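You operate a simulated robot arm through the tools that you are given. There is no shell and no other tool. Be economical: measure what you need, move in short steps, check, and stop when the job is done.

Carry out the task below with a simulated robot arm. There is one attempt and no reset: what you move stays moved.

Task
Clamp the hose in the fixture, lever its fitting home, then check it measures 270 mm in the length gauge.
Fine: unclamp it first; slide the stop back afterwards.

It is judged by the outcome, as a careful person would: the job done as asked, and still so three seconds after it is handed in. It fails if anything else is knocked over, pushed out of place, dropped, spilled or broken.

Robot
A 7-joint arm with a two-finger parallel gripper, fixed in place. Base frame: the origin is at the foot of the arm, x ahead of it, y to its left, z up. Lengths are in cm, angles in degrees, forces in N, time in s.
Its first joint turns from -66.0 to 66.0 degrees. Payload 2.4 kg.
The TCP is the grasp point between the finger pads, 3 cm short of the fingertips. In the tool frame z runs along the fingers and y along their closing line. The gripper opens to 9.4 cm. The fingers are 2.8 cm wide and 1 cm thick; the gripper's body (5 by 9.6 cm) begins 5.5 cm behind the TCP.
Orientation is told as [roll, pitch, yaw] about the base's x, y, z axes, in that order, counted from this pose: with the fingers straight down and closing along the base's y, the tool's x points along the base's -x, its y along +y and its z along -z.

Tools
- The arm moves only by the tool play_rows. Its argument "moves" is a list of rows, each an object of numbers (a shift or turn left out is 0, a gripper value left out holds the last): "x", "y", "z": the shift along the tool's x, y, z in units of 30 mm (1.0 is 30 mm); "rx", "ry", "rz": the turn, a rotation vector about the tool's x, y, z in units of 5 degrees (1.0 is 5 degrees); "grip": the opening in per cent of the stroke, from 0 (shut) to 100 (fully open). In form: [{"x": .., "y": .., "z": .., "rx": .., "ry": .., "rz": .., "grip": ..}, ...]. A call has 1 to 8 rows; each row shifts and turns the commanded pose from where the row before left it, along the tool's axes as they then stand. A call with a number of a shift or a turn outside -1 to 1 is refused whole. A row lasts 0.2 s, in which the tool goes at most 5 cm and 8.6 degrees; a call with a longer step from one row to the next is refused whole, and so is a gripper value outside its range. Where a pose cannot be reached the arm comes as near as it can. A force on the tool above 90 N (or 10 N above the force at the start of the call, whichever is more), or a blocked arm, ends the call early, and 0.2 s more pass. The fingers move at their own pace (about 15.3 cm/s each) and stop on an object; they squeeze with about 36 N. The grip force told is the motor's: it shows also when the fingers shut on nothing. Time passes only in rows, and 0.2 s behind the last, so rows that do not move let the fingers close. The reply holds the time, the measured pose of the TCP, the force on the tool along the base axes, the opening and the grip force, in the units named above and with some noise.
- Cameras (640 x 400 px; columns grow to the right, rows downward): "scene" is fixed at [5.63, 48.92, 146.18]; the picture's right is [-0.54, -0.84, 0.00], its down [-0.34, 0.22, -0.91] and it looks along [0.77, -0.50, -0.41] (base axes); focal length 337 px, centre (320, 200). "wrist" rides on the gripper at [-3.7, 0, -5.8] in the tool frame; the picture's right is [0.00, -1.00, 0.00], its down [0.97, 0.00, -0.24] and it looks along [0.24, 0.00, 0.97] (tool axes); focal length 218 px, centre (320, 200).
- snapshot(camera): a new picture of that camera. It takes no simulated time.
- measure_at(camera, pixels): for up to 12 pixels [column, row] of the newest picture of that camera ("zoom" is the newest enlarged one), the place [x, y, z] in the base frame of the surface seen there, good to about 0.2 cm. It takes no simulated time.
- inspect(camera, box): a new picture of the part [left, top, right, bottom] of that camera's present view, enlarged. It takes no simulated time.
- close_job(): hands the job in; it is judged then, once.

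Work in short steps. Measure before you move; look again where a grasp or a placing could have gone wrong, and mend it. You have 80 turns and 46 pictures in all, those below and enlarged ones among them. Open the gripper and draw the arm clear of the work before you hand the job in, unless the task says otherwise; then end with one line.

The tools are called as name(argument=value, ...) on one line, values as JSON. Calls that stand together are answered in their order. play_rows: Moves the arm, as the interface text tells. Its arguments: {"type":"object","properties":{"moves":{"type":"array","items":{"type":"object","properties":{"x":{"type":"number"},"y":{"type":"number"},"z":{"type":"number"},"rx":{"type":"number"},"ry":{"type":"number"},"rz":{"type":"number"},"grip":{"type":"number"}}}}},"required":["moves"]} The other tools are called the same way: snapshot (camera) takes a picture; measure_at (camera, pixels) gives the place of the surface under pixels of a picture; inspect (camera, box) takes an enlarged picture of a part of a camera's view; close_job () hands the job in.

At the start:

```text
time_s: 0.0
position: [34.46, -4.93, 135.34]
ee_rot: [0.0, -0.2, 0.0]
ft_force: [0.5, -0.2, -0.3]
width: 9.4
grasp_force: 0.0
```

scene: 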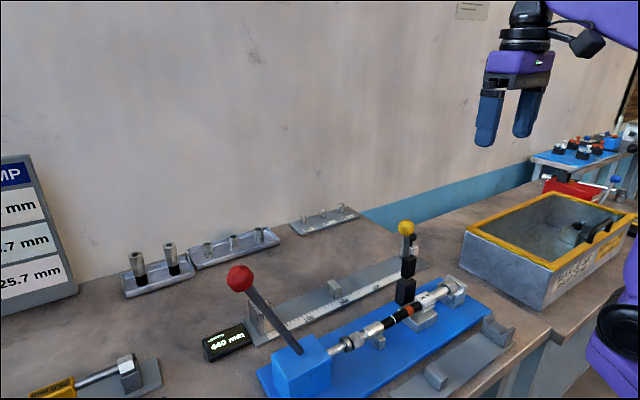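
wrist: 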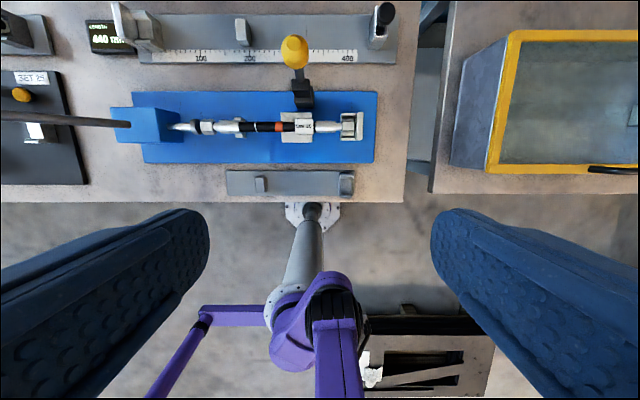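

I see a blue fixture with a yellow-knobbed toggle clamp (406,228), a red-knobbed lever (240,278), and the length gauge behind it. I'll enlarge those areas.

inspect(camera="scene", box=[190, 200, 530, 400])

inspect(camera="wrist", box=[80, 0, 420, 210])

inspect(camera="scene", box=[0, 140, 200, 400])

```text
1.88 times, centred on (360, 300) of scene
```

zoom: 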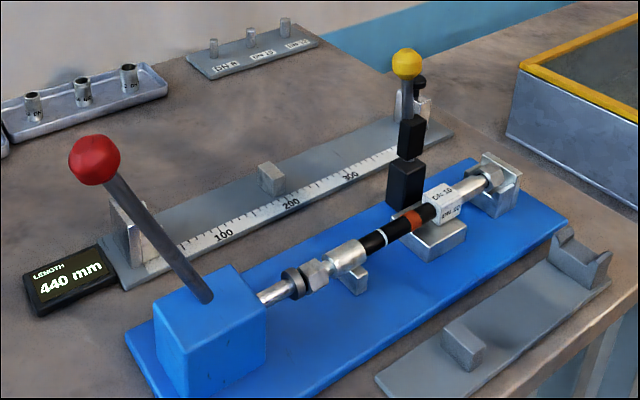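

```text
1.88 times, centred on (250, 105) of wrist
```

zoom: 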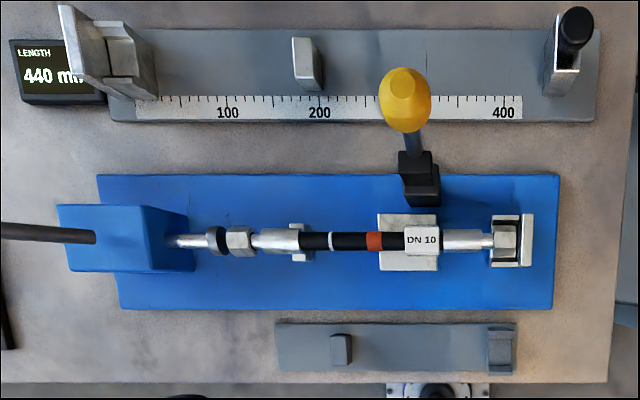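

```text
1.54 times, centred on (100, 270) of scene
```

zoom: 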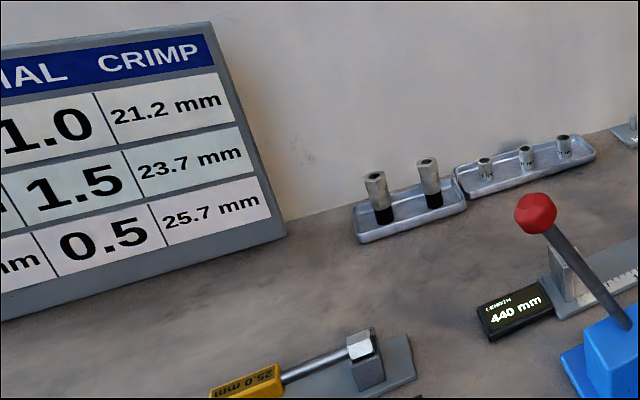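

The hose lies along y in the fixture and the clamp handle (yellow) stands up. I'll measure the key points in both views.

measure_at(camera="wrist", pixels=[[294, 50], [302, 98], [208, 127], [178, 127], [228, 127], [258, 126], [304, 127], [328, 127], [346, 126], [358, 126], [140, 120], [297, 128]])

measure_at(camera="scene", pixels=[[240, 278], [300, 350], [406, 228], [405, 290], [412, 246], [334, 287], [258, 316], [372, 342], [420, 318], [350, 342], [455, 290], [285, 325]])

measure_at(camera="wrist", pixels=[[125, 25], [145, 30], [243, 32], [378, 35], [384, 12], [160, 55], [355, 55], [260, 184], [346, 184], [230, 184], [200, 57], [110, 38]])

```text
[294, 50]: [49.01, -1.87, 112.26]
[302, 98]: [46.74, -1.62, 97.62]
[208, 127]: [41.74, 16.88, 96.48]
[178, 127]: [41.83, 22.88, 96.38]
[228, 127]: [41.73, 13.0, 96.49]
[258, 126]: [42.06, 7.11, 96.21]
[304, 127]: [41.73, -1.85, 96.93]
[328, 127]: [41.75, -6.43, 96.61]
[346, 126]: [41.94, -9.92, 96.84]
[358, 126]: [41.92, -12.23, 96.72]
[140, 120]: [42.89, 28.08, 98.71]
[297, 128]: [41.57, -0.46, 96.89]
```

```text
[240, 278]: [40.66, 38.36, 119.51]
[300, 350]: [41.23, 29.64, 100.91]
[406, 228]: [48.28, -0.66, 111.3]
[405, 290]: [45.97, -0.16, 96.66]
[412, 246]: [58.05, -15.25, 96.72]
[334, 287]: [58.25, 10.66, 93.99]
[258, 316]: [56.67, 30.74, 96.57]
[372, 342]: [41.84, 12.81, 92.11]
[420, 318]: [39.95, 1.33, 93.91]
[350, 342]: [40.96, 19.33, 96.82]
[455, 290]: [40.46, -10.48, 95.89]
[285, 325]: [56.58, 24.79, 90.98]
```

```text
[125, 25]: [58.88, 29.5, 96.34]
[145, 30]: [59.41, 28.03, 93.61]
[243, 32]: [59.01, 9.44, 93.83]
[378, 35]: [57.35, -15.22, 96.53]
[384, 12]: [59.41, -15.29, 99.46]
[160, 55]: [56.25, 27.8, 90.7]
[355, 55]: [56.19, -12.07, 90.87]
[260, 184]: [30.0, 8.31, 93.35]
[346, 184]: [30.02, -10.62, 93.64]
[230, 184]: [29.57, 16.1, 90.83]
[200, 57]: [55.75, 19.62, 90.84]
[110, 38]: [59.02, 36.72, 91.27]
```

Next, tight close-ups of the clamp and of the lever with the loose fitting, to see how they operate.

inspect(camera="scene", box=[370, 215, 480, 345])

inspect(camera="scene", box=[250, 290, 400, 400])

```text
3.08 times, centred on (425, 280) of scene
```

zoom: 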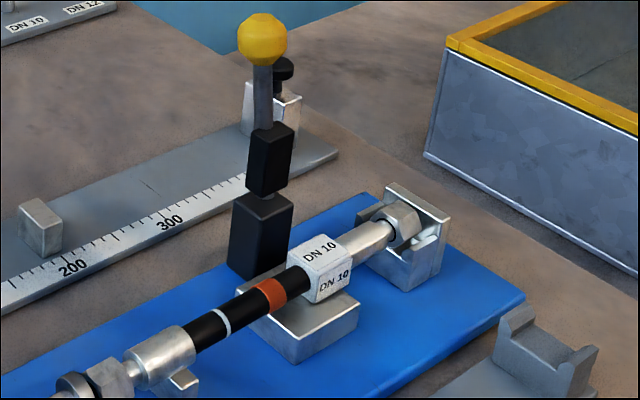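

```text
3.64 times, centred on (325, 345) of scene
```

zoom: 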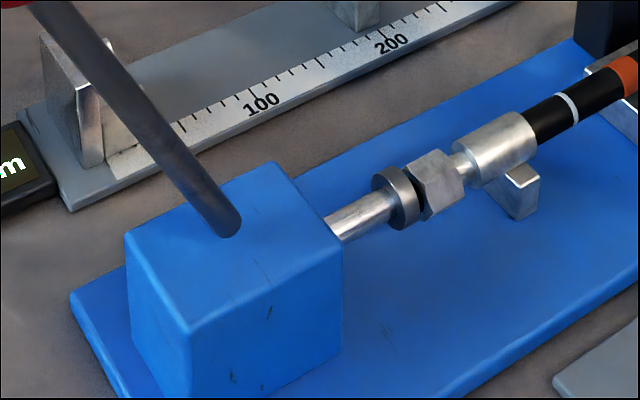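

The handle's upper black block should swing toward -x over the hose. I'll measure the pivot area and knob, plus the lever rod and fitting details.

measure_at(camera="scene", pixels=[[409, 267], [407, 278], [409, 280], [406, 285], [409, 245], [406, 223], [406, 235], [400, 228], [413, 228], [426, 287], [440, 290], [424, 297]])

measure_at(camera="scene", pixels=[[240, 265], [240, 291], [228, 278], [252, 278], [270, 315], [298, 352], [300, 345], [335, 347], [346, 346], [355, 341], [371, 328], [393, 317]])

```text
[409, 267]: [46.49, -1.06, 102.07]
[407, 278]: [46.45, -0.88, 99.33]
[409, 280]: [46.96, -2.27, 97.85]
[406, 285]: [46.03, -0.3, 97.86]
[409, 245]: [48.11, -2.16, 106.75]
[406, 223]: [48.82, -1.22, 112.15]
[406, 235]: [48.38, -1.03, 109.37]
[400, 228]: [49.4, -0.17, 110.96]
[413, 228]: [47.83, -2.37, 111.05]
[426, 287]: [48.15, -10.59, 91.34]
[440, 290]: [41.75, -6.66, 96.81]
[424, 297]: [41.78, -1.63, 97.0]
```

```text
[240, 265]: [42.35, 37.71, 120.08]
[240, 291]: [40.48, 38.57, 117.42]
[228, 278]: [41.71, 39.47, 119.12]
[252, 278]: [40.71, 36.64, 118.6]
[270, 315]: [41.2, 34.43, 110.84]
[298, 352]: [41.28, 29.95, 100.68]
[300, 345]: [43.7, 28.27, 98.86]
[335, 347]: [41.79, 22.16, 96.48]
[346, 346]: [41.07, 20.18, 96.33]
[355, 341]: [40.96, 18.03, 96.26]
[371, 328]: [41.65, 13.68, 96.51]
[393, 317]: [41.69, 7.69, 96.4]
```

Knob centre is about (49.2, -1.7, 110.9), with the pivot near (47, -1.7, 98). I'll move above the knob with the gripper open.

play_rows(moves=[{"x": -0.7, "y": 0.154, "z": 0.8, "grip": 100}, {"x": -0.7, "y": 0.154, "z": 0.8}, {"x": -0.7, "y": 0.154, "z": 0.8}, {"x": -0.7, "y": 0.154, "z": 0.8}, {"x": -0.7, "y": 0.154, "z": 0.8}, {"x": -0.7, "y": 0.154, "z": 0.8}, {"x": -0.7, "y": 0.154, "z": 0.8}])

```text
time_s: 1.6
position: [49.2, -1.86, 118.48]
ee_rot: [0.0, -0.2, 0.1]
ft_force: [0.1, 0.2, 0.1]
width: 9.4
grasp_force: 0.1
```

Over the knob now; I'll go down to z≈110.9 and close on it.

play_rows(moves=[{"z": 0.9, "y": 0.03}, {"z": 0.9}, {"z": 0.73}, {"grip": 20}, {"grip": 20}, {"grip": 20}])

snapshot(camera="scene")

```text
time_s: 3.0
position: [49.41, -1.79, 110.93]
ee_rot: [-0.1, -0.1, -0.2]
ft_force: [1.4, -9.7, -6.4]
width: 3.31
grasp_force: 44.7
```

```text
38 pictures are left
```

scene: 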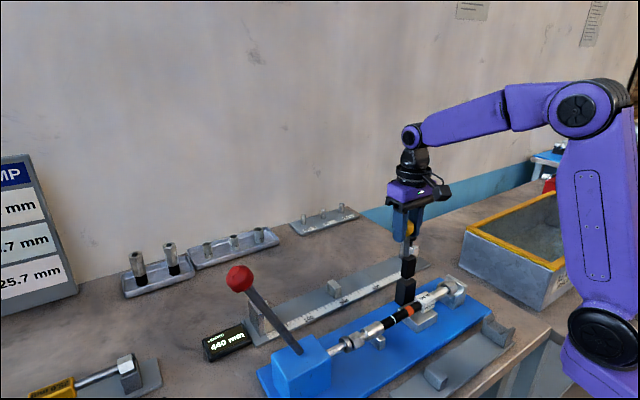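

Gripped on the 3.3 cm ball. Now I'll start the arc toward -x about the pivot, first part only.

play_rows(moves=[{"x": 0.455, "z": -0.032}, {"x": 0.455, "z": -0.032}, {"x": 0.45, "z": 0.063}, {"x": 0.45, "z": 0.063}, {"x": 0.43, "z": 0.156}, {"x": 0.43, "z": 0.156}])

```text
time_s: 4.4
position: [41.34, -2.06, 109.78]
ee_rot: [-0.1, -0.4, 0.1]
ft_force: [13.3, -25.7, -5.8]
width: 3.34
grasp_force: 45.4
```

The handle follows; there is a sideways force of -25 N, so I shift y by -0.4 cm to relax it and continue the arc.

play_rows(moves=[{"y": -0.14, "x": 0.39, "z": 0.24}, {"x": 0.39, "z": 0.24}, {"x": 0.33, "z": 0.316}, {"x": 0.33, "z": 0.316}, {"x": 0.255, "z": 0.378}, {"x": 0.255, "z": 0.378}])

```text
time_s: 5.8
position: [35.55, -1.76, 104.24]
ee_rot: [0.2, -0.4, 0.1]
ft_force: [11.9, 10.5, 5.8]
width: 3.34
grasp_force: 45.0
```

Smooth so far; continuing down in small steps until it seats.

play_rows(moves=[{"x": 0.17, "z": 0.423, "y": 0.05}, {"x": 0.17, "z": 0.423}, {"x": 0.08, "z": 0.45}, {"x": 0.08, "z": 0.3}])

snapshot(camera="scene")

```text
time_s: 6.6
position: [34.36, -1.77, 100.89]
ee_rot: [0.0, -0.7, 0.2]
ft_force: [-17.8, 1.6, 55.7]
width: 3.38
grasp_force: 45.0
stopped in row 4: the force on the tool passed its limit (the readings are from after the stop); the commanded pose is now the measured one
```

```text
37 pictures are left
```

scene: 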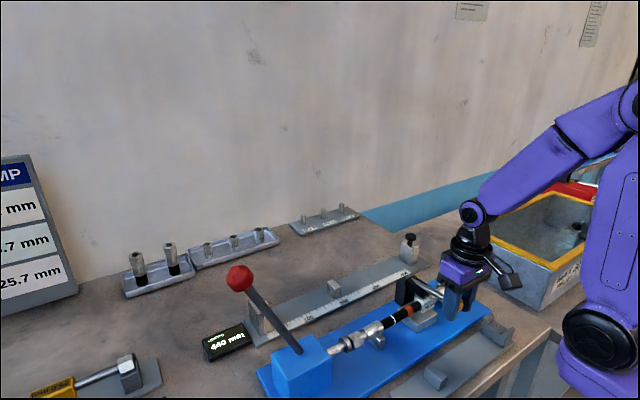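

inspect(camera="scene", box=[370, 240, 500, 345])

```text
3.81 times, centred on (435, 292) of scene
```

zoom: 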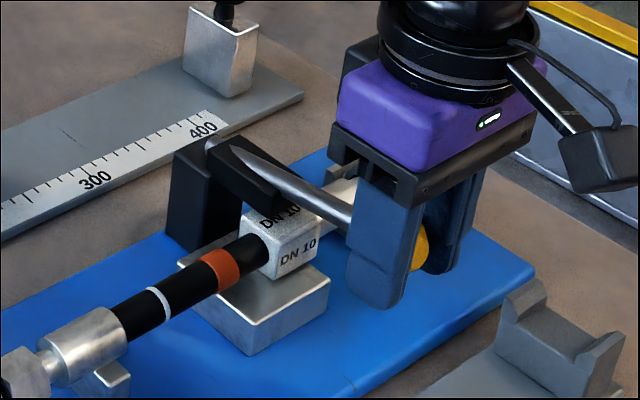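

The clamp arm lies on the DN 10 block and the force limit stopped the motion, so it seems fully down. I'll open and rise, then see whether it stays.

play_rows(moves=[{"grip": 100}, {"grip": 100}, {"grip": 100}, {"z": -1}, {"z": -1}, {"z": -1}])

inspect(camera="scene", box=[310, 240, 500, 370])

```text
time_s: 8.0
position: [34.34, -1.85, 109.9]
ee_rot: [0.0, -0.6, 0.1]
ft_force: [-0.2, 0.3, -0.5]
width: 9.41
grasp_force: 0.0
```

```text
3.08 times, centred on (405, 305) of scene
```

zoom: 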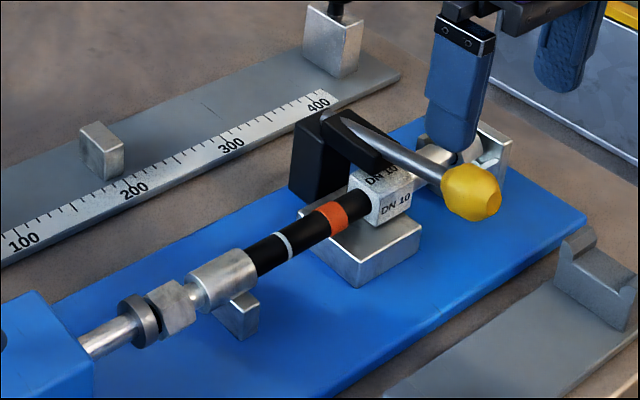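

The handle stayed down. I'll measure the arm and block to see whether they are in contact.

measure_at(camera="zoom", pixels=[[470, 192], [345, 122], [355, 140], [385, 170], [375, 150], [375, 180], [395, 184], [400, 175], [385, 140], [425, 163], [345, 150], [390, 205]])

```text
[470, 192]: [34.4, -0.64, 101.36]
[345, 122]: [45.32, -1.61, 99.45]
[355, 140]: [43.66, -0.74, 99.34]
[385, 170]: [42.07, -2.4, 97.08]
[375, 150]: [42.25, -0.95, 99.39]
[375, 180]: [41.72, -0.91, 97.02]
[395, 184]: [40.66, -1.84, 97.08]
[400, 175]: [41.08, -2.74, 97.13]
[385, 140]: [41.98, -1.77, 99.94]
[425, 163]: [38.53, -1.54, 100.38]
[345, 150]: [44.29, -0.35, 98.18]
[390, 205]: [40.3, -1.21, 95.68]
```

Arm bottom is essentially on the block top (97.0), and the earlier push had reached the limit. Next is the lever: I'll raise the tool and yaw +90° so the fingers close along x, parallel to the lever's axis.

play_rows(moves=[{"z": -0.5, "rz": -1}, {"z": -0.5, "rz": -1}, {"z": -0.5, "rz": -1}, {"z": -0.5, "rz": -1}, {"z": -0.5, "rz": -1}, {"z": -0.5, "rz": -1}, {"z": -0.5, "rz": -1}, {"z": -0.5, "rz": -1}])

play_rows(moves=[{"z": -0.5, "rz": -1}, {"z": -0.5, "rz": -1}, {"z": -0.5, "rz": -1}, {"z": -0.5, "rz": -1}, {"rz": -1}, {"rz": -1}, {"rz": -1}, {"rz": -1}])

play_rows(moves=[{"rz": -1}, {"rz": -1}, {"y": -0.4, "x": -1}, {"y": -0.4, "x": -1}, {"y": -0.4, "x": -1}, {"y": -0.4, "x": -1}, {"y": -0.4, "x": -1}, {"y": -0.4, "x": -1}])

```text
time_s: 9.8
position: [34.28, -1.89, 121.97]
ee_rot: [-0.6, -0.6, 40.3]
ft_force: [-0.8, 0.0, -0.3]
width: 9.4
grasp_force: 0.0
```

```text
time_s: 11.6
position: [34.16, -1.76, 127.99]
ee_rot: [-0.7, 0.1, 80.3]
ft_force: [0.1, -0.5, 0.0]
width: 9.4
grasp_force: 0.0
```

```text
time_s: 13.4
position: [41.33, 16.16, 128.09]
ee_rot: [-0.8, 0.1, 90.1]
ft_force: [-0.3, 0.3, 0.1]
width: 9.41
grasp_force: 0.0
```

Orientation is good. Moving on toward +y to above the red knob, then a wrist look.

play_rows(moves=[{"x": -0.89, "y": -0.01}, {"x": -0.89}, {"x": -0.89}, {"x": -0.89}, {"x": -0.89}, {"x": -0.89}, {"x": -0.89}, {"x": -0.89}])

snapshot(camera="wrist")

```text
time_s: 15.2
position: [41.28, 37.56, 127.88]
ee_rot: [-0.7, 0.1, 89.9]
ft_force: [0.1, -0.2, 0.8]
width: 9.42
grasp_force: 0.1
```

```text
34 pictures are left
```

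wrist: 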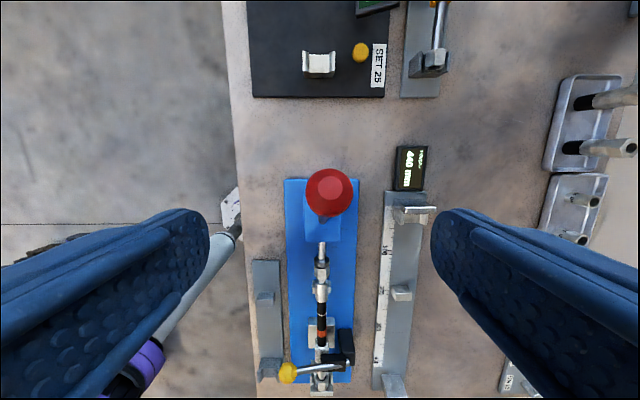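

measure_at(camera="wrist", pixels=[[329, 192], [329, 172], [310, 192], [349, 192], [325, 216]])

```text
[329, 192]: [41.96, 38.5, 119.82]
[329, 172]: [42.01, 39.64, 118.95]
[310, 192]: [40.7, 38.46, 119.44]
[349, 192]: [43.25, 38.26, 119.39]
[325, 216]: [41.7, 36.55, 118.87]
```

Knob centre is about (41.9, 38.1, 118.2). I'll shift slightly, descend 9.6 cm and close on it.

play_rows(moves=[{"x": -0.18, "y": -0.2, "z": 0.6}, {"z": 0.9}, {"z": 0.9}, {"z": 0.8}, {"grip": 20}, {"grip": 20}, {"grip": 20}])

```text
time_s: 16.8
position: [41.95, 38.03, 118.41]
ee_rot: [-0.8, 0.0, 90.0]
ft_force: [-1.6, -0.7, -3.3]
width: 3.35
grasp_force: 44.9
```

Gripped (3.35 cm). I'll swing the lever toward -y along its arc, the first ~15°.

play_rows(moves=[{"x": 0.295, "z": -0.12}, {"x": 0.295, "z": -0.12}, {"x": 0.323, "z": -0.104}, {"x": 0.323, "z": -0.104}, {"x": 0.33, "z": -0.073}, {"x": 0.33, "z": -0.073}])

inspect(camera="scene", box=[230, 240, 470, 400])

```text
time_s: 18.2
position: [42.0, 32.47, 120.19]
ee_rot: [-0.7, -0.1, 90.3]
ft_force: [-4.2, 9.6, -6.0]
width: 3.37
grasp_force: 44.7
```

```text
2.50 times, centred on (350, 320) of scene
```

zoom: 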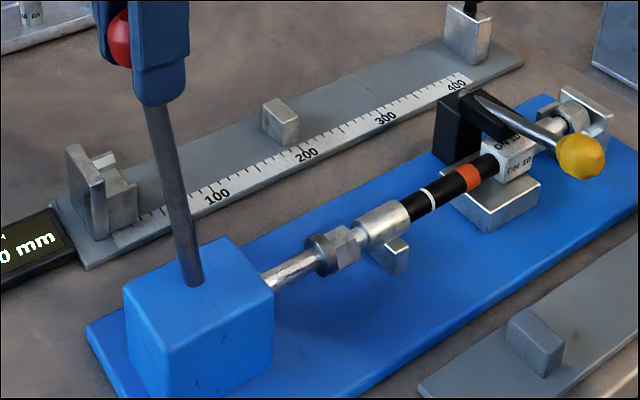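

The ram pushes the fitting in, with force only about 10 N. I'll continue the arc in steps, watching for the end stop.

play_rows(moves=[{"x": 0.335, "z": -0.043}, {"x": 0.335, "z": -0.043}, {"x": 0.335, "z": -0.015}, {"x": 0.335, "z": -0.015}])

```text
time_s: 19.2
position: [41.89, 28.4, 120.54]
ee_rot: [-0.7, -0.1, 90.0]
ft_force: [-3.8, 10.1, -2.8]
width: 3.35
grasp_force: 45.2
```

play_rows(moves=[{"x": 0.335, "z": 0.015}, {"x": 0.335, "z": 0.015}, {"x": 0.335, "z": 0.043}, {"x": 0.335, "z": 0.043}])

inspect(camera="scene", box=[230, 240, 470, 400])

```text
time_s: 20.2
position: [42.03, 24.46, 120.15]
ee_rot: [-0.6, 0.1, 90.0]
ft_force: [-0.4, 13.4, -13.1]
width: 3.31
grasp_force: 44.9
```

```text
2.50 times, centred on (350, 320) of scene
```

zoom: 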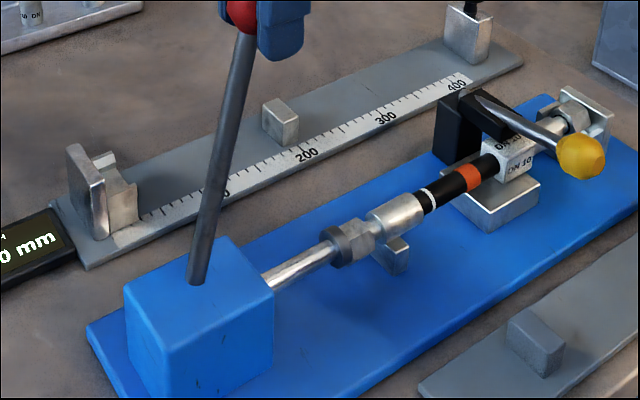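

The ferrule is moving along the hose and is close to the white depth mark. I'll zoom in there.

inspect(camera="scene", box=[355, 295, 435, 350])

```text
7.27 times, centred on (395, 322) of scene
```

zoom: 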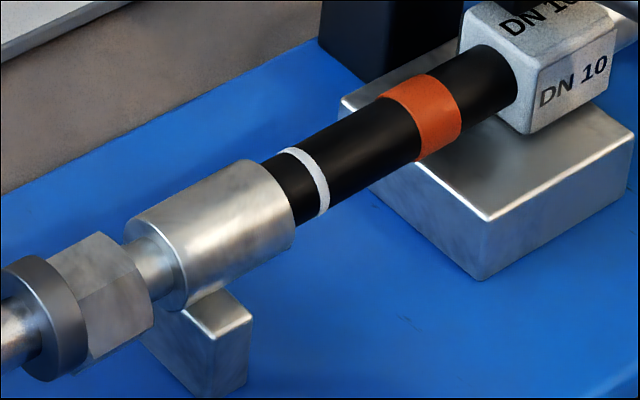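

The ferrule edge is still short of the white ring; I'll measure the gap and the overall length.

measure_at(camera="zoom", pixels=[[260, 180], [275, 175], [303, 170], [312, 170], [390, 110], [440, 95], [70, 260], [90, 270], [135, 290], [160, 250], [40, 300], [200, 220]])

measure_at(camera="scene", pixels=[[460, 283], [457, 286], [464, 280], [467, 283], [454, 290], [452, 287], [450, 290], [446, 293]])

```text
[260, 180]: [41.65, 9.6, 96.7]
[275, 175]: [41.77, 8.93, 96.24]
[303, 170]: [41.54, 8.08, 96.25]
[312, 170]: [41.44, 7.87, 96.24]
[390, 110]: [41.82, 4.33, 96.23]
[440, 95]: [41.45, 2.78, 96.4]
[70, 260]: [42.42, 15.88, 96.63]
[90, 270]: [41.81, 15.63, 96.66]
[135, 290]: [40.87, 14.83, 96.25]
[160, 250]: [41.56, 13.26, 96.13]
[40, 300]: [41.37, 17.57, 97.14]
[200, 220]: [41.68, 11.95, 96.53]
```

```text
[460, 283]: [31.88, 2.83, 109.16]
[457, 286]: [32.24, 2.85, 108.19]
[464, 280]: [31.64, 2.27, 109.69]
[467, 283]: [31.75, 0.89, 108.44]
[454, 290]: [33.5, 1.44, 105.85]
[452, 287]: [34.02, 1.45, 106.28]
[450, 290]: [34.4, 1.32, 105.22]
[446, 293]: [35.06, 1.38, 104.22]
```

About 0.9 cm remains to the ring. Continuing in smaller steps.

play_rows(moves=[{"x": 0.335, "z": 0.073}, {"x": 0.335, "z": 0.08}, {"x": 0.33, "z": 0.1}, {"x": 0.32, "z": 0.11}])

inspect(camera="scene", box=[355, 295, 435, 350])

```text
time_s: 21.2
position: [41.99, 20.48, 119.15]
ee_rot: [-0.7, -0.1, 90.1]
ft_force: [-2.3, 15.3, -9.7]
width: 3.33
grasp_force: 44.4
```

```text
7.27 times, centred on (395, 322) of scene
```

zoom: 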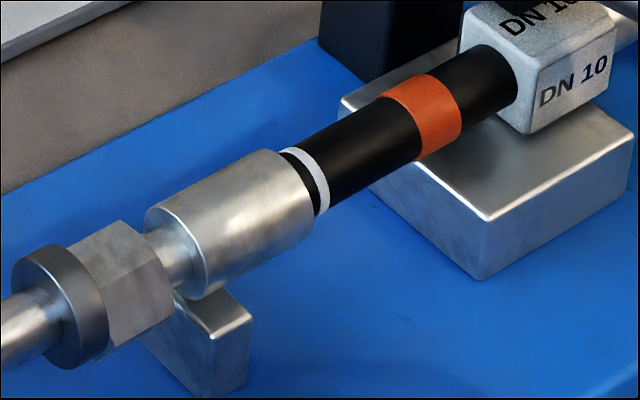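

Only about 0.3 cm remains to the ring. Two smaller steps more.

play_rows(moves=[{"x": 0.3, "z": 0.12}, {"x": 0.3, "z": 0.13}])

inspect(camera="scene", box=[355, 295, 435, 350])

```text
time_s: 21.8
position: [42.02, 18.56, 118.35]
ee_rot: [-0.6, -0.3, 90.1]
ft_force: [-5.9, 15.5, -6.9]
width: 3.35
grasp_force: 44.8
```

```text
7.27 times, centred on (395, 322) of scene
```

zoom: 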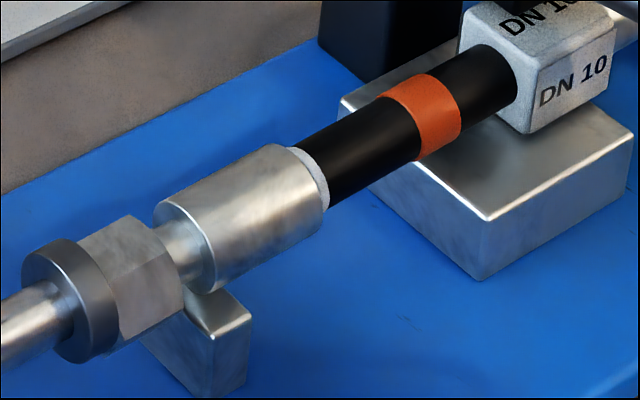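

The ferrule now covers part of the ring. A further small nudge will show whether there is a hard stop.

play_rows(moves=[{"x": 0.16, "z": 0.075}])

inspect(camera="scene", box=[355, 295, 435, 350])

```text
time_s: 22.2
position: [42.05, 18.03, 118.09]
ee_rot: [-0.5, -0.2, 90.0]
ft_force: [-6.8, 15.6, -7.5]
width: 3.34
grasp_force: 44.9
```

```text
7.27 times, centred on (395, 322) of scene
```

zoom: 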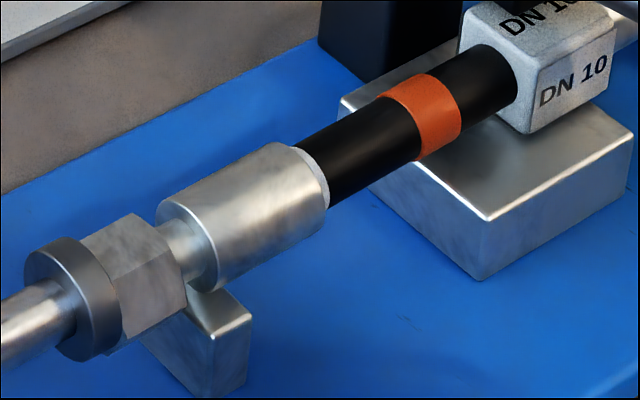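

Still advancing at steady force; I'll nudge again, watching the force.

play_rows(moves=[{"x": 0.16, "z": 0.08}, {"x": 0.16, "z": 0.085}])

snapshot(camera="scene")

inspect(camera="scene", box=[355, 295, 435, 350])

```text
time_s: 22.8
position: [42.12, 17.37, 117.65]
ee_rot: [-0.6, -0.3, 90.0]
ft_force: [-6.7, 18.8, -7.3]
width: 3.32
grasp_force: 44.7
```

```text
27 pictures are left
```

scene: 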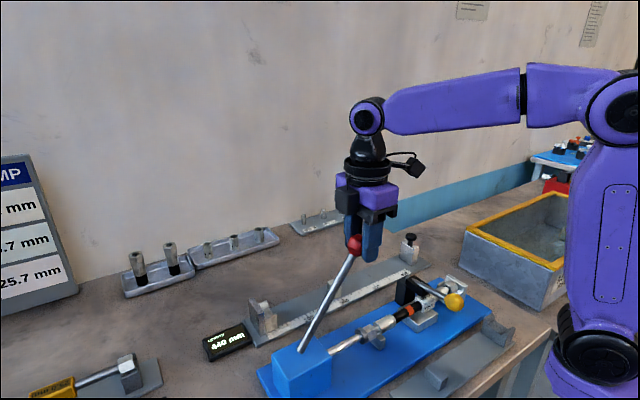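

```text
7.27 times, centred on (395, 322) of scene
```

zoom: 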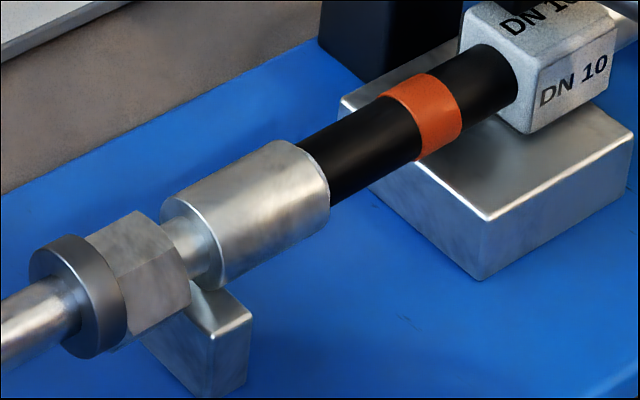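

The ring is almost fully covered and the force is beginning to rise. I'll measure both ends of the hose.

measure_at(camera="zoom", pixels=[[120, 265], [128, 262], [108, 240], [145, 270], [185, 280], [320, 190], [330, 180]])

measure_at(camera="scene", pixels=[[448, 286], [450, 285], [453, 283], [455, 282], [458, 280], [461, 282], [464, 290]])

inspect(camera="scene", box=[420, 265, 480, 315])

```text
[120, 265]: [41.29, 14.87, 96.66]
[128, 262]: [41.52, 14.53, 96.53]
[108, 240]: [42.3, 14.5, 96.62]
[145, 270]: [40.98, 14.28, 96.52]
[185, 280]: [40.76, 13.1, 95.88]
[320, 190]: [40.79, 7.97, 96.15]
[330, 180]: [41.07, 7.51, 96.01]
```

```text
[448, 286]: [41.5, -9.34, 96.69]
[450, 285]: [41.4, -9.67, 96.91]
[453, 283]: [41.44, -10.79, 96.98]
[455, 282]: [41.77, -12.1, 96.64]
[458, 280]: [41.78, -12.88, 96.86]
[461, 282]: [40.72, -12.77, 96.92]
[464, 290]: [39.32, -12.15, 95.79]
```

```text
8.00 times, centred on (450, 290) of scene
```

zoom: 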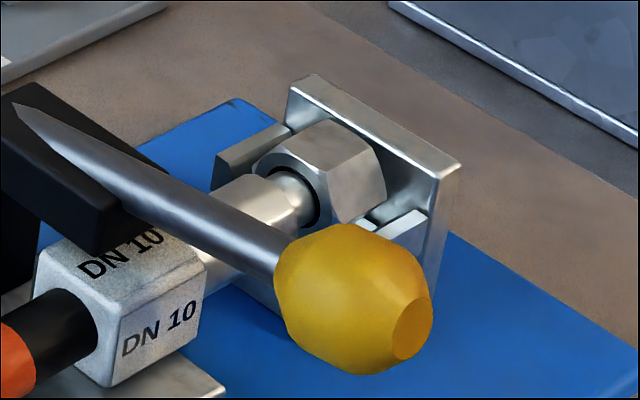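

Ends are at y≈14.8 and about -12.2, so about 27 cm. One more nudge to confirm it is firmly home.

play_rows(moves=[{"x": 0.16, "z": 0.085}, {"x": 0.16, "z": 0.085}])

inspect(camera="scene", box=[355, 295, 435, 350])

```text
time_s: 23.4
position: [42.08, 16.4, 117.12]
ee_rot: [-0.8, -0.6, 90.1]
ft_force: [-5.3, 23.4, 6.0]
width: 3.37
grasp_force: 44.8
```

```text
7.27 times, centred on (395, 322) of scene
```

zoom: 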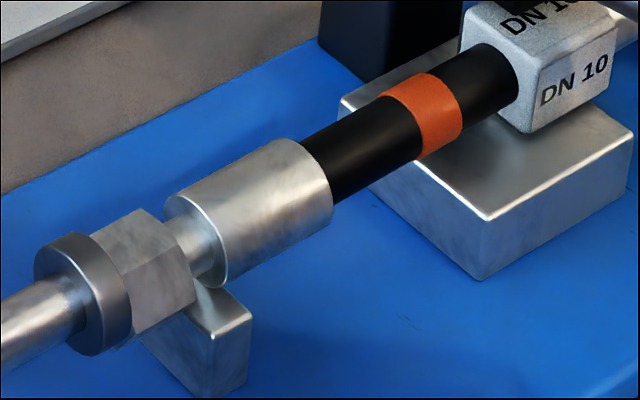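

Ring fully covered, force 23 N and rising. One more gentle nudge to feel for the stop.

play_rows(moves=[{"x": 0.12, "z": 0.07}, {}])

```text
time_s: 24.0
position: [42.04, 16.31, 116.9]
ee_rot: [-0.8, -0.6, 90.2]
ft_force: [0.1, 32.3, 19.2]
width: 3.34
grasp_force: 45.1
```

The lever barely moved (0.09 of 0.36 cm) and the force rose to 32 N, which looks like the stop. I'll push firmly once more to seat it.

play_rows(moves=[{"x": 0.15, "z": 0.09}, {"x": 0.15, "z": 0.09}, {}])

```text
time_s: 24.8
position: [41.97, 16.01, 116.81]
ee_rot: [-1.6, -1.5, 90.8]
ft_force: [-1.9, 50.6, 56.6]
width: 3.38
grasp_force: 44.6
```

Firm stop (50 N), so the fitting is home. Now I'll swing the lever back to its starting position to clear the ram.

play_rows(moves=[{"x": -0.583, "z": -0.267}, {"x": -0.6, "z": -0.31}, {"x": -0.627, "z": -0.26}, {"x": -0.647, "z": -0.207}, {"x": -0.66, "z": -0.147}, {"x": -0.673, "z": -0.087}, {"x": -0.677, "z": -0.03}, {"x": -0.677, "z": 0.03}])

play_rows(moves=[{"x": -0.673, "z": 0.087}, {"x": -0.66, "z": 0.147}, {"x": -0.647, "z": 0.207}, {"x": -0.57, "z": 0.23}])

```text
time_s: 26.6
position: [41.99, 30.37, 120.06]
ee_rot: [-0.6, 0.1, 90.1]
ft_force: [-8.4, -4.0, 3.4]
width: 3.32
grasp_force: 44.5
```

```text
time_s: 27.6
position: [42.01, 37.86, 118.23]
ee_rot: [-0.7, 0.1, 89.9]
ft_force: [-6.4, -11.2, -0.7]
width: 3.37
grasp_force: 45.4
```

Lever is back at its start. I'll release, rise clear, and head back toward the clamp while undoing the yaw.

play_rows(moves=[{"grip": 100}, {"grip": 100}, {"grip": 100}, {"z": -1}, {"z": -1}, {"z": -1}])

inspect(camera="scene", box=[220, 230, 480, 400])

play_rows(moves=[{"x": 1, "rz": 0.5}, {"x": 1}, {"x": 1}, {"x": 1}, {"x": 1}, {"x": 1}, {"x": 1}, {"x": 1}])

```text
time_s: 29.0
position: [41.87, 37.93, 127.18]
ee_rot: [-0.6, 0.1, 90.0]
ft_force: [-0.5, -1.0, -1.4]
width: 9.4
grasp_force: 0.1
```

```text
2.35 times, centred on (350, 315) of scene
```

zoom: 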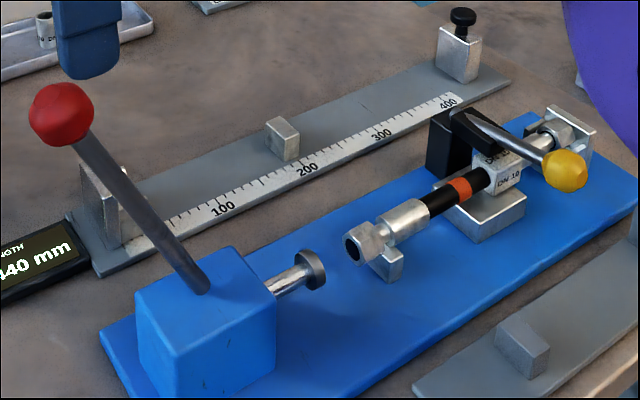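

```text
time_s: 30.8
position: [41.18, 14.03, 127.15]
ee_rot: [-0.7, 0.0, 87.6]
ft_force: [-0.2, 0.7, -0.1]
width: 9.39
grasp_force: 0.0
```

The hose stayed in place with the ram clear. I'll undo the yaw in the air.

play_rows(moves=[{"rz": 1}, {"rz": 1}, {"rz": 1}, {"rz": 1}, {"rz": 1}, {"rz": 1}, {"rz": 1}, {"rz": 1}])

play_rows(moves=[{"rz": 1}, {"rz": 1}, {"rz": 1}, {"rz": 1}, {"rz": 1}, {"rz": 1}, {"rz": 1}, {"rz": 1}])

play_rows(moves=[{"rz": 1}, {"rz": 0.5}, {"x": 0.38, "y": -0.88}, {"x": 0.38, "y": -0.88}, {"x": 0.38, "y": -0.88}, {"x": 0.38, "y": -0.88}, {"x": 0.38, "y": -0.88}, {"x": 0.38, "y": -0.88}])

```text
time_s: 32.6
position: [41.1, 13.98, 127.06]
ee_rot: [-0.5, -0.5, 47.4]
ft_force: [-0.7, 0.2, -0.3]
width: 9.43
grasp_force: 0.1
```

```text
time_s: 34.4
position: [40.98, 14.02, 127.17]
ee_rot: [-0.1, -0.6, 7.5]
ft_force: [-0.1, 0.4, 0.5]
width: 9.41
grasp_force: 0.0
```

```text
time_s: 36.2
position: [34.16, -1.89, 126.88]
ee_rot: [-0.1, -0.7, 0.0]
ft_force: [0.2, -0.2, 0.1]
width: 9.39
grasp_force: 0.0
```

Above the yellow knob again; descending the 26 cm in two parts and gripping at z≈101.

play_rows(moves=[{"z": 1, "y": 0.03}, {"z": 1}, {"z": 1}, {"z": 1}, {"z": 1}, {"z": 1}, {"z": 1}])

play_rows(moves=[{"z": 0.8, "x": -0.05}, {"z": 0.8}, {"grip": 20}, {"grip": 20}, {"grip": 20}])

```text
time_s: 37.8
position: [34.46, -1.75, 106.15]
ee_rot: [0.0, -0.7, 0.0]
ft_force: [0.2, 0.3, 0.3]
width: 9.39
grasp_force: 0.0
```

```text
time_s: 39.0
position: [34.66, -1.75, 101.04]
ee_rot: [0.1, -0.6, 0.2]
ft_force: [-3.4, 12.5, 7.9]
width: 3.34
grasp_force: 44.7
```

Gripped. Reversing the arc to open the clamp.

play_rows(moves=[{"x": -0.15, "z": -0.49}, {"x": -0.19, "z": -0.49}, {"x": -0.255, "z": -0.378}, {"x": -0.255, "z": -0.378}, {"x": -0.33, "z": -0.316}, {"x": -0.33, "z": -0.316}, {"x": -0.39, "z": -0.24}, {"x": -0.39, "z": -0.24}])

play_rows(moves=[{"x": -0.43, "z": -0.156}, {"x": -0.43, "z": -0.156}, {"x": -0.45, "z": -0.063}, {"x": -0.45, "z": -0.063}, {"x": -0.455, "z": 0.032}, {"x": -0.455, "z": 0.032}])

```text
time_s: 40.8
position: [41.34, -1.78, 109.84]
ee_rot: [-0.1, -0.5, 0.0]
ft_force: [-13.4, 0.6, 2.9]
width: 3.32
grasp_force: 44.8
```

```text
time_s: 42.2
position: [49.43, -1.74, 111.05]
ee_rot: [0.0, -0.6, 0.0]
ft_force: [-9.3, -7.4, 6.4]
width: 3.35
grasp_force: 44.8
```

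Clamp is open again. I'll release, rise, and look.

play_rows(moves=[{"grip": 100}, {"grip": 100}, {"grip": 100}, {"z": -1}, {"z": -1}, {"z": -1}, {"z": -1}, {"z": -1}])

snapshot(camera="scene")

inspect(camera="scene", box=[320, 230, 480, 350])

snapshot(camera="wrist")

```text
time_s: 44.0
position: [49.21, -1.67, 125.74]
ee_rot: [0.0, -0.7, 0.0]
ft_force: [-0.9, -0.3, 0.6]
width: 9.41
grasp_force: 0.0
```

```text
22 pictures are left
```

scene: 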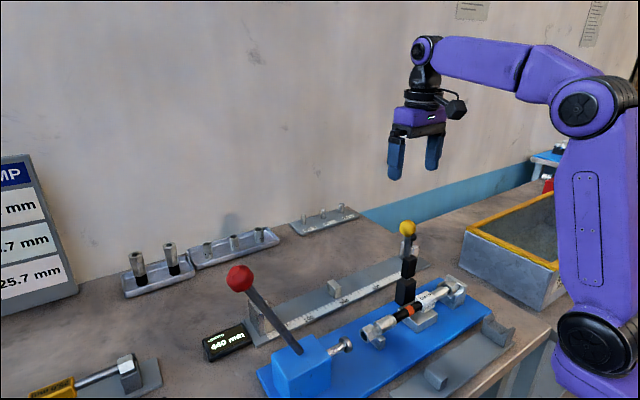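

```text
3.33 times, centred on (400, 290) of scene
```

zoom: 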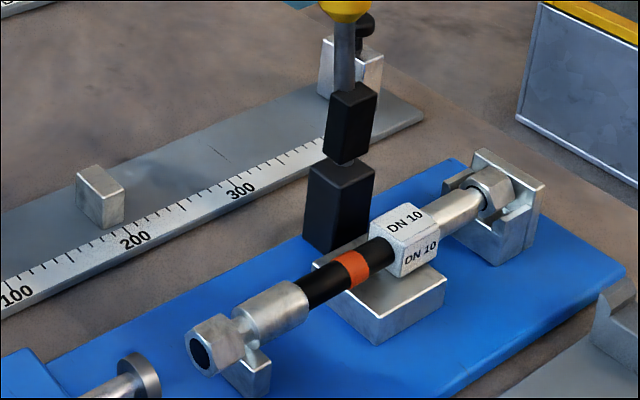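

```text
20 pictures are left
```

wrist: 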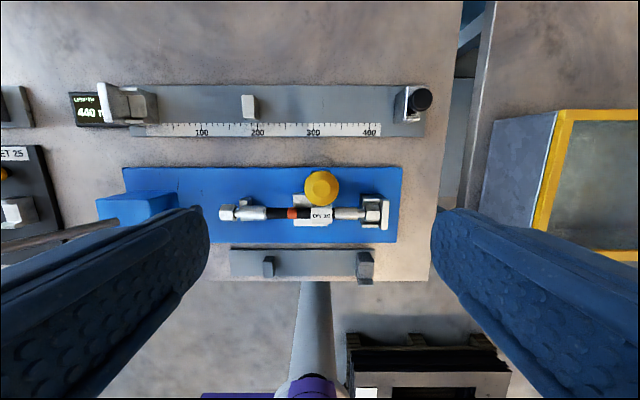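

Now I need the gauge's geometry. Enlarging the left jaw in the wrist view.

inspect(camera="wrist", box=[65, 70, 275, 145])

inspect(camera="scene", box=[230, 270, 350, 350])

```text
3.05 times, centred on (170, 108) of wrist
```

zoom: 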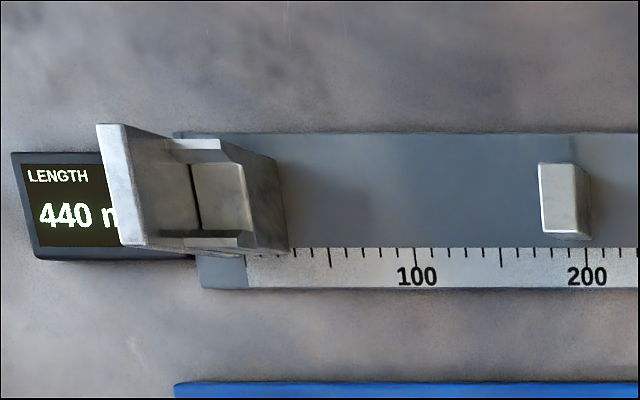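

```text
5.00 times, centred on (290, 310) of scene
```

zoom: 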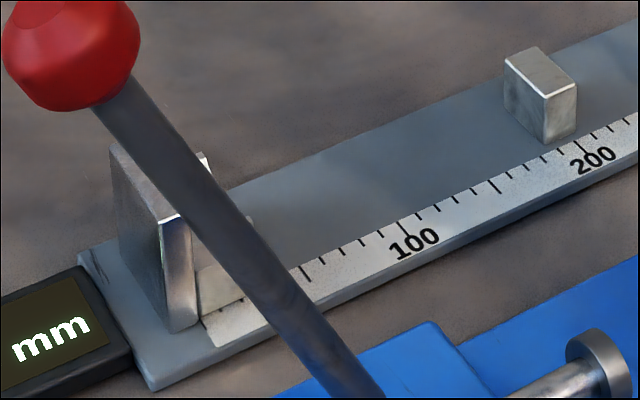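

Measuring these points through the raw wrist picture, plus the stop.

measure_at(camera="wrist", pixels=[[106, 103], [116, 105], [124, 106], [138, 106], [136, 120], [131, 91], [247, 107], [248, 97], [248, 117], [104, 86], [109, 121], [143, 108]])

measure_at(camera="wrist", pixels=[[408, 103], [404, 103], [400, 105], [422, 98], [415, 98], [430, 98], [222, 213], [375, 213], [386, 213], [291, 213], [320, 214], [275, 213]])

measure_at(camera="scene", pixels=[[368, 335], [373, 330], [385, 325], [395, 318], [409, 311], [420, 303], [445, 292], [459, 280], [462, 283], [375, 345], [411, 238], [409, 252]])

```text
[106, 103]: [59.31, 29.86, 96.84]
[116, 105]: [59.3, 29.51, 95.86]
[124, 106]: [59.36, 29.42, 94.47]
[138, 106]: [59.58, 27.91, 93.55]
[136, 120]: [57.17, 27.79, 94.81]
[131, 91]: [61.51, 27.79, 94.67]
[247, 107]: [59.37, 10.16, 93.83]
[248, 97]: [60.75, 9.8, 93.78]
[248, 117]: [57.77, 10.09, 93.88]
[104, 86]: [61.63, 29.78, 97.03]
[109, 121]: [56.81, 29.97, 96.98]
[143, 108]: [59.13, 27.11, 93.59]
```

```text
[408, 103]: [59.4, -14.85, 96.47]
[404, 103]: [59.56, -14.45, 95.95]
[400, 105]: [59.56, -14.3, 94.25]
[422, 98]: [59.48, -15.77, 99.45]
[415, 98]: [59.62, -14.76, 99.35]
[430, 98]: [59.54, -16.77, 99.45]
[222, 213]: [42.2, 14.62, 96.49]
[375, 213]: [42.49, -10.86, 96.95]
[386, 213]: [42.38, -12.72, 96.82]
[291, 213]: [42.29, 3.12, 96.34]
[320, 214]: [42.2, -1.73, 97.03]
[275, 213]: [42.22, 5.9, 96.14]
```

```text
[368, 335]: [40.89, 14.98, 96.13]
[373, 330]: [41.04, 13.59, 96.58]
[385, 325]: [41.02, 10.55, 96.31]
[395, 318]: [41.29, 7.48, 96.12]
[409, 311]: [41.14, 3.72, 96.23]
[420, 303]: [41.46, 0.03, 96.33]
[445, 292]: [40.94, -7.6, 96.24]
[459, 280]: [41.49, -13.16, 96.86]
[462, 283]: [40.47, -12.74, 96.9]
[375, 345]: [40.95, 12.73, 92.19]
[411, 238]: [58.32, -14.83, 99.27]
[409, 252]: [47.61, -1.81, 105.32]
```

Gauge: plate face y≈29.45, pocket centre x≈59.3, stop face y≈-14.4 (so 270 mm is at y≈2.45). I'll yaw +90 again in place, then grasp the hose at y≈5.1, between the ferrule and the base block.

play_rows(moves=[{"rz": -1}, {"rz": -1}, {"rz": -1}, {"rz": -1}, {"rz": -1}, {"rz": -1}, {"rz": -1}, {"rz": -1}])

play_rows(moves=[{"rz": -1}, {"rz": -1}, {"rz": -1}, {"rz": -1}, {"rz": -1}, {"rz": -1}, {"rz": -1}, {"rz": -1}])

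play_rows(moves=[{"rz": -1}, {"rz": -1}, {"x": -0.56, "y": 0.6}, {"x": -0.56, "y": 0.6}, {"x": -0.56, "y": 0.6}, {"x": -0.56, "y": 0.6}])

snapshot(camera="wrist")

```text
time_s: 45.8
position: [49.14, -1.8, 126.03]
ee_rot: [-0.4, -0.6, 40.2]
ft_force: [1.2, 1.0, 0.5]
width: 9.38
grasp_force: 0.1
```

```text
time_s: 47.6
position: [49.25, -1.8, 126.08]
ee_rot: [-0.8, -0.1, 80.1]
ft_force: [0.6, -0.3, -0.2]
width: 9.41
grasp_force: 0.1
```

```text
time_s: 49.0
position: [41.99, 4.92, 125.89]
ee_rot: [-0.7, -0.1, 90.0]
ft_force: [-0.9, -1.1, -0.7]
width: 9.41
grasp_force: 0.1
```

```text
17 pictures are left
```

wrist: 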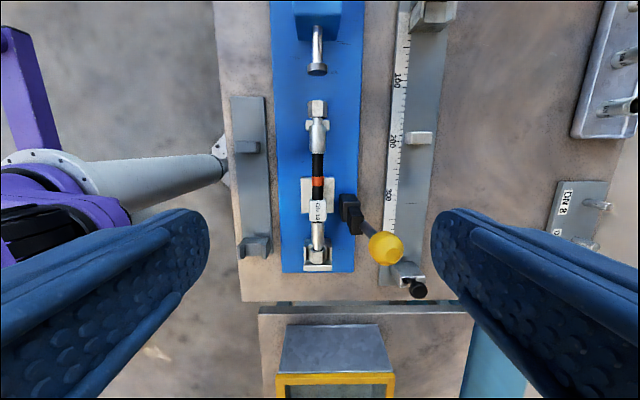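

Checking the grasp spot (black hose at (318,165)) and the nearby base block edge.

measure_at(camera="wrist", pixels=[[318, 165], [318, 155], [318, 182], [306, 181], [318, 135], [317, 103], [318, 250], [318, 208], [330, 185], [318, 269], [386, 248], [350, 205]])

```text
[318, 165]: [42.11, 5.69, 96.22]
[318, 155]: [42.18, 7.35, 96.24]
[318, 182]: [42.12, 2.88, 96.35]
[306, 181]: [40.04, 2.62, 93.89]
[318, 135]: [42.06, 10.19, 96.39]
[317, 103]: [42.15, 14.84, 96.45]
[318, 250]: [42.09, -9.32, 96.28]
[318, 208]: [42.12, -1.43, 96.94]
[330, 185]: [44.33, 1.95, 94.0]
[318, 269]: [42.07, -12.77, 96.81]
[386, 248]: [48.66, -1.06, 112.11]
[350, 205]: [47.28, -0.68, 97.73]
```

Hose axis x≈42.1, base edge y≈2.7: room for the fingers at y=5.1. Descending to z≈95.2 in two stages.

play_rows(moves=[{"z": 1, "x": -0.06, "y": -0.03}, {"z": 1}, {"z": 1}, {"z": 1}, {"z": 1}, {"z": 1}, {"z": 1}, {"z": 1}])

play_rows(moves=[{"z": 0.7, "grip": 70}, {"z": 0.7}, {"z": 0.74}, {}])

```text
time_s: 50.8
position: [42.45, 5.15, 102.0]
ee_rot: [-0.6, 0.0, 89.9]
ft_force: [-0.3, 1.2, -0.5]
width: 9.41
grasp_force: 0.1
```

```text
time_s: 51.8
position: [42.57, 5.28, 95.82]
ee_rot: [-0.7, 0.0, 90.0]
ft_force: [0.7, -0.2, 0.0]
width: 6.59
grasp_force: 0.1
```

x drifted 0.4 cm; I correct it, go 0.4 cm lower and close on the hose.

play_rows(moves=[{"y": 0.14, "z": 0.14}, {"grip": 30}, {"grip": 10}, {"grip": 10}, {"grip": 10}])

inspect(camera="scene", box=[330, 240, 480, 350])

```text
time_s: 53.0
position: [42.15, 5.16, 95.21]
ee_rot: [-0.7, 0.0, 90.0]
ft_force: [0.1, 0.1, 0.1]
width: 2.28
grasp_force: 35.4
```

```text
3.64 times, centred on (405, 295) of scene
```

zoom: 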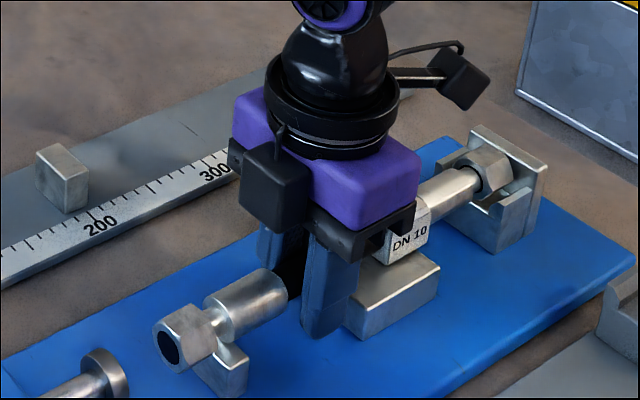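

Hose gripped (2.28 cm). Lifting straight up slowly.

play_rows(moves=[{"z": -0.3}, {"z": -0.5}, {"z": -0.7}, {"z": -0.7}, {"z": -0.7}])

inspect(camera="scene", box=[310, 220, 490, 350])

```text
time_s: 54.2
position: [42.11, 5.06, 103.99]
ee_rot: [-0.7, 0.0, 90.1]
ft_force: [0.8, -0.5, -3.4]
width: 2.28
grasp_force: 35.9
```

```text
3.08 times, centred on (400, 285) of scene
```

zoom: 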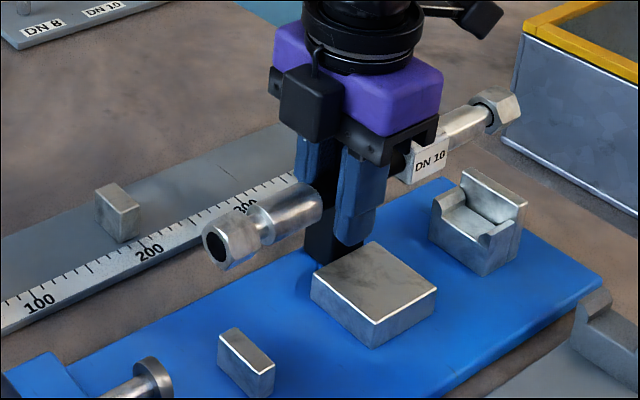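

The hose with its DN 10 block hangs level. I'll raise above the clamp knob, then move diagonally to over the gauge.

play_rows(moves=[{"z": -0.85}, {"z": -0.85}, {"z": -0.85}, {"z": -0.85}, {"z": -0.85}])

play_rows(moves=[{"x": -0.6, "y": -0.5}, {"x": -0.6, "y": -0.7}, {"x": -0.6, "y": -0.7}, {"x": -0.6, "y": -0.7}, {"x": -0.6, "y": -0.7}, {"x": -0.6, "y": -0.7}, {"x": -0.6, "y": -0.7}, {"x": -0.55, "y": -0.7}])

```text
time_s: 55.4
position: [41.86, 5.22, 116.35]
ee_rot: [-0.8, 0.0, 90.0]
ft_force: [0.6, 0.0, -3.0]
width: 2.29
grasp_force: 35.9
```

```text
time_s: 57.2
position: [57.92, 19.46, 116.75]
ee_rot: [-0.6, 0.0, 89.9]
ft_force: [-0.3, -0.3, -2.9]
width: 2.28
grasp_force: 36.0
```

Nearly over the gauge. Lowering to z≈104 with x correction, then checking alignment.

play_rows(moves=[{"z": 0.85, "y": -0.22}, {"z": 0.85, "y": -0.2}, {"z": 0.85}, {"z": 0.85}, {"z": 0.85}])

snapshot(camera="wrist")

inspect(camera="scene", box=[230, 220, 430, 350])

```text
time_s: 58.4
position: [59.52, 19.46, 104.16]
ee_rot: [-0.7, 0.0, 89.9]
ft_force: [0.4, -0.4, -3.3]
width: 2.26
grasp_force: 36.1
```

```text
14 pictures are left
```

wrist: 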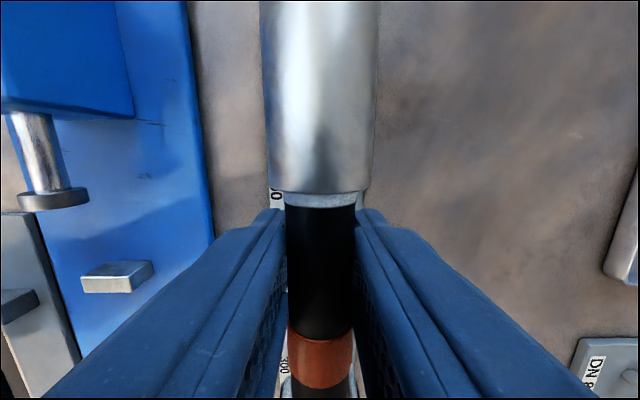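

```text
3.08 times, centred on (330, 285) of scene
```

zoom: 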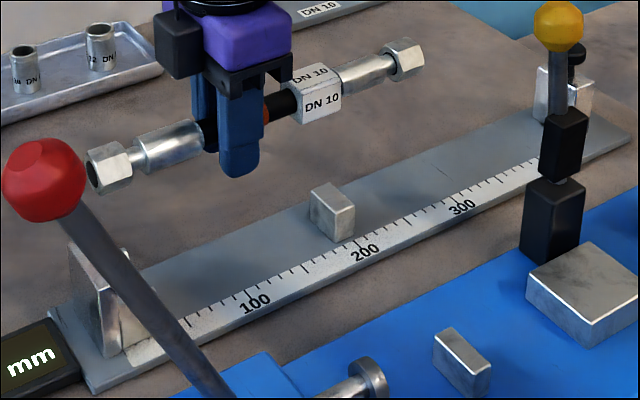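

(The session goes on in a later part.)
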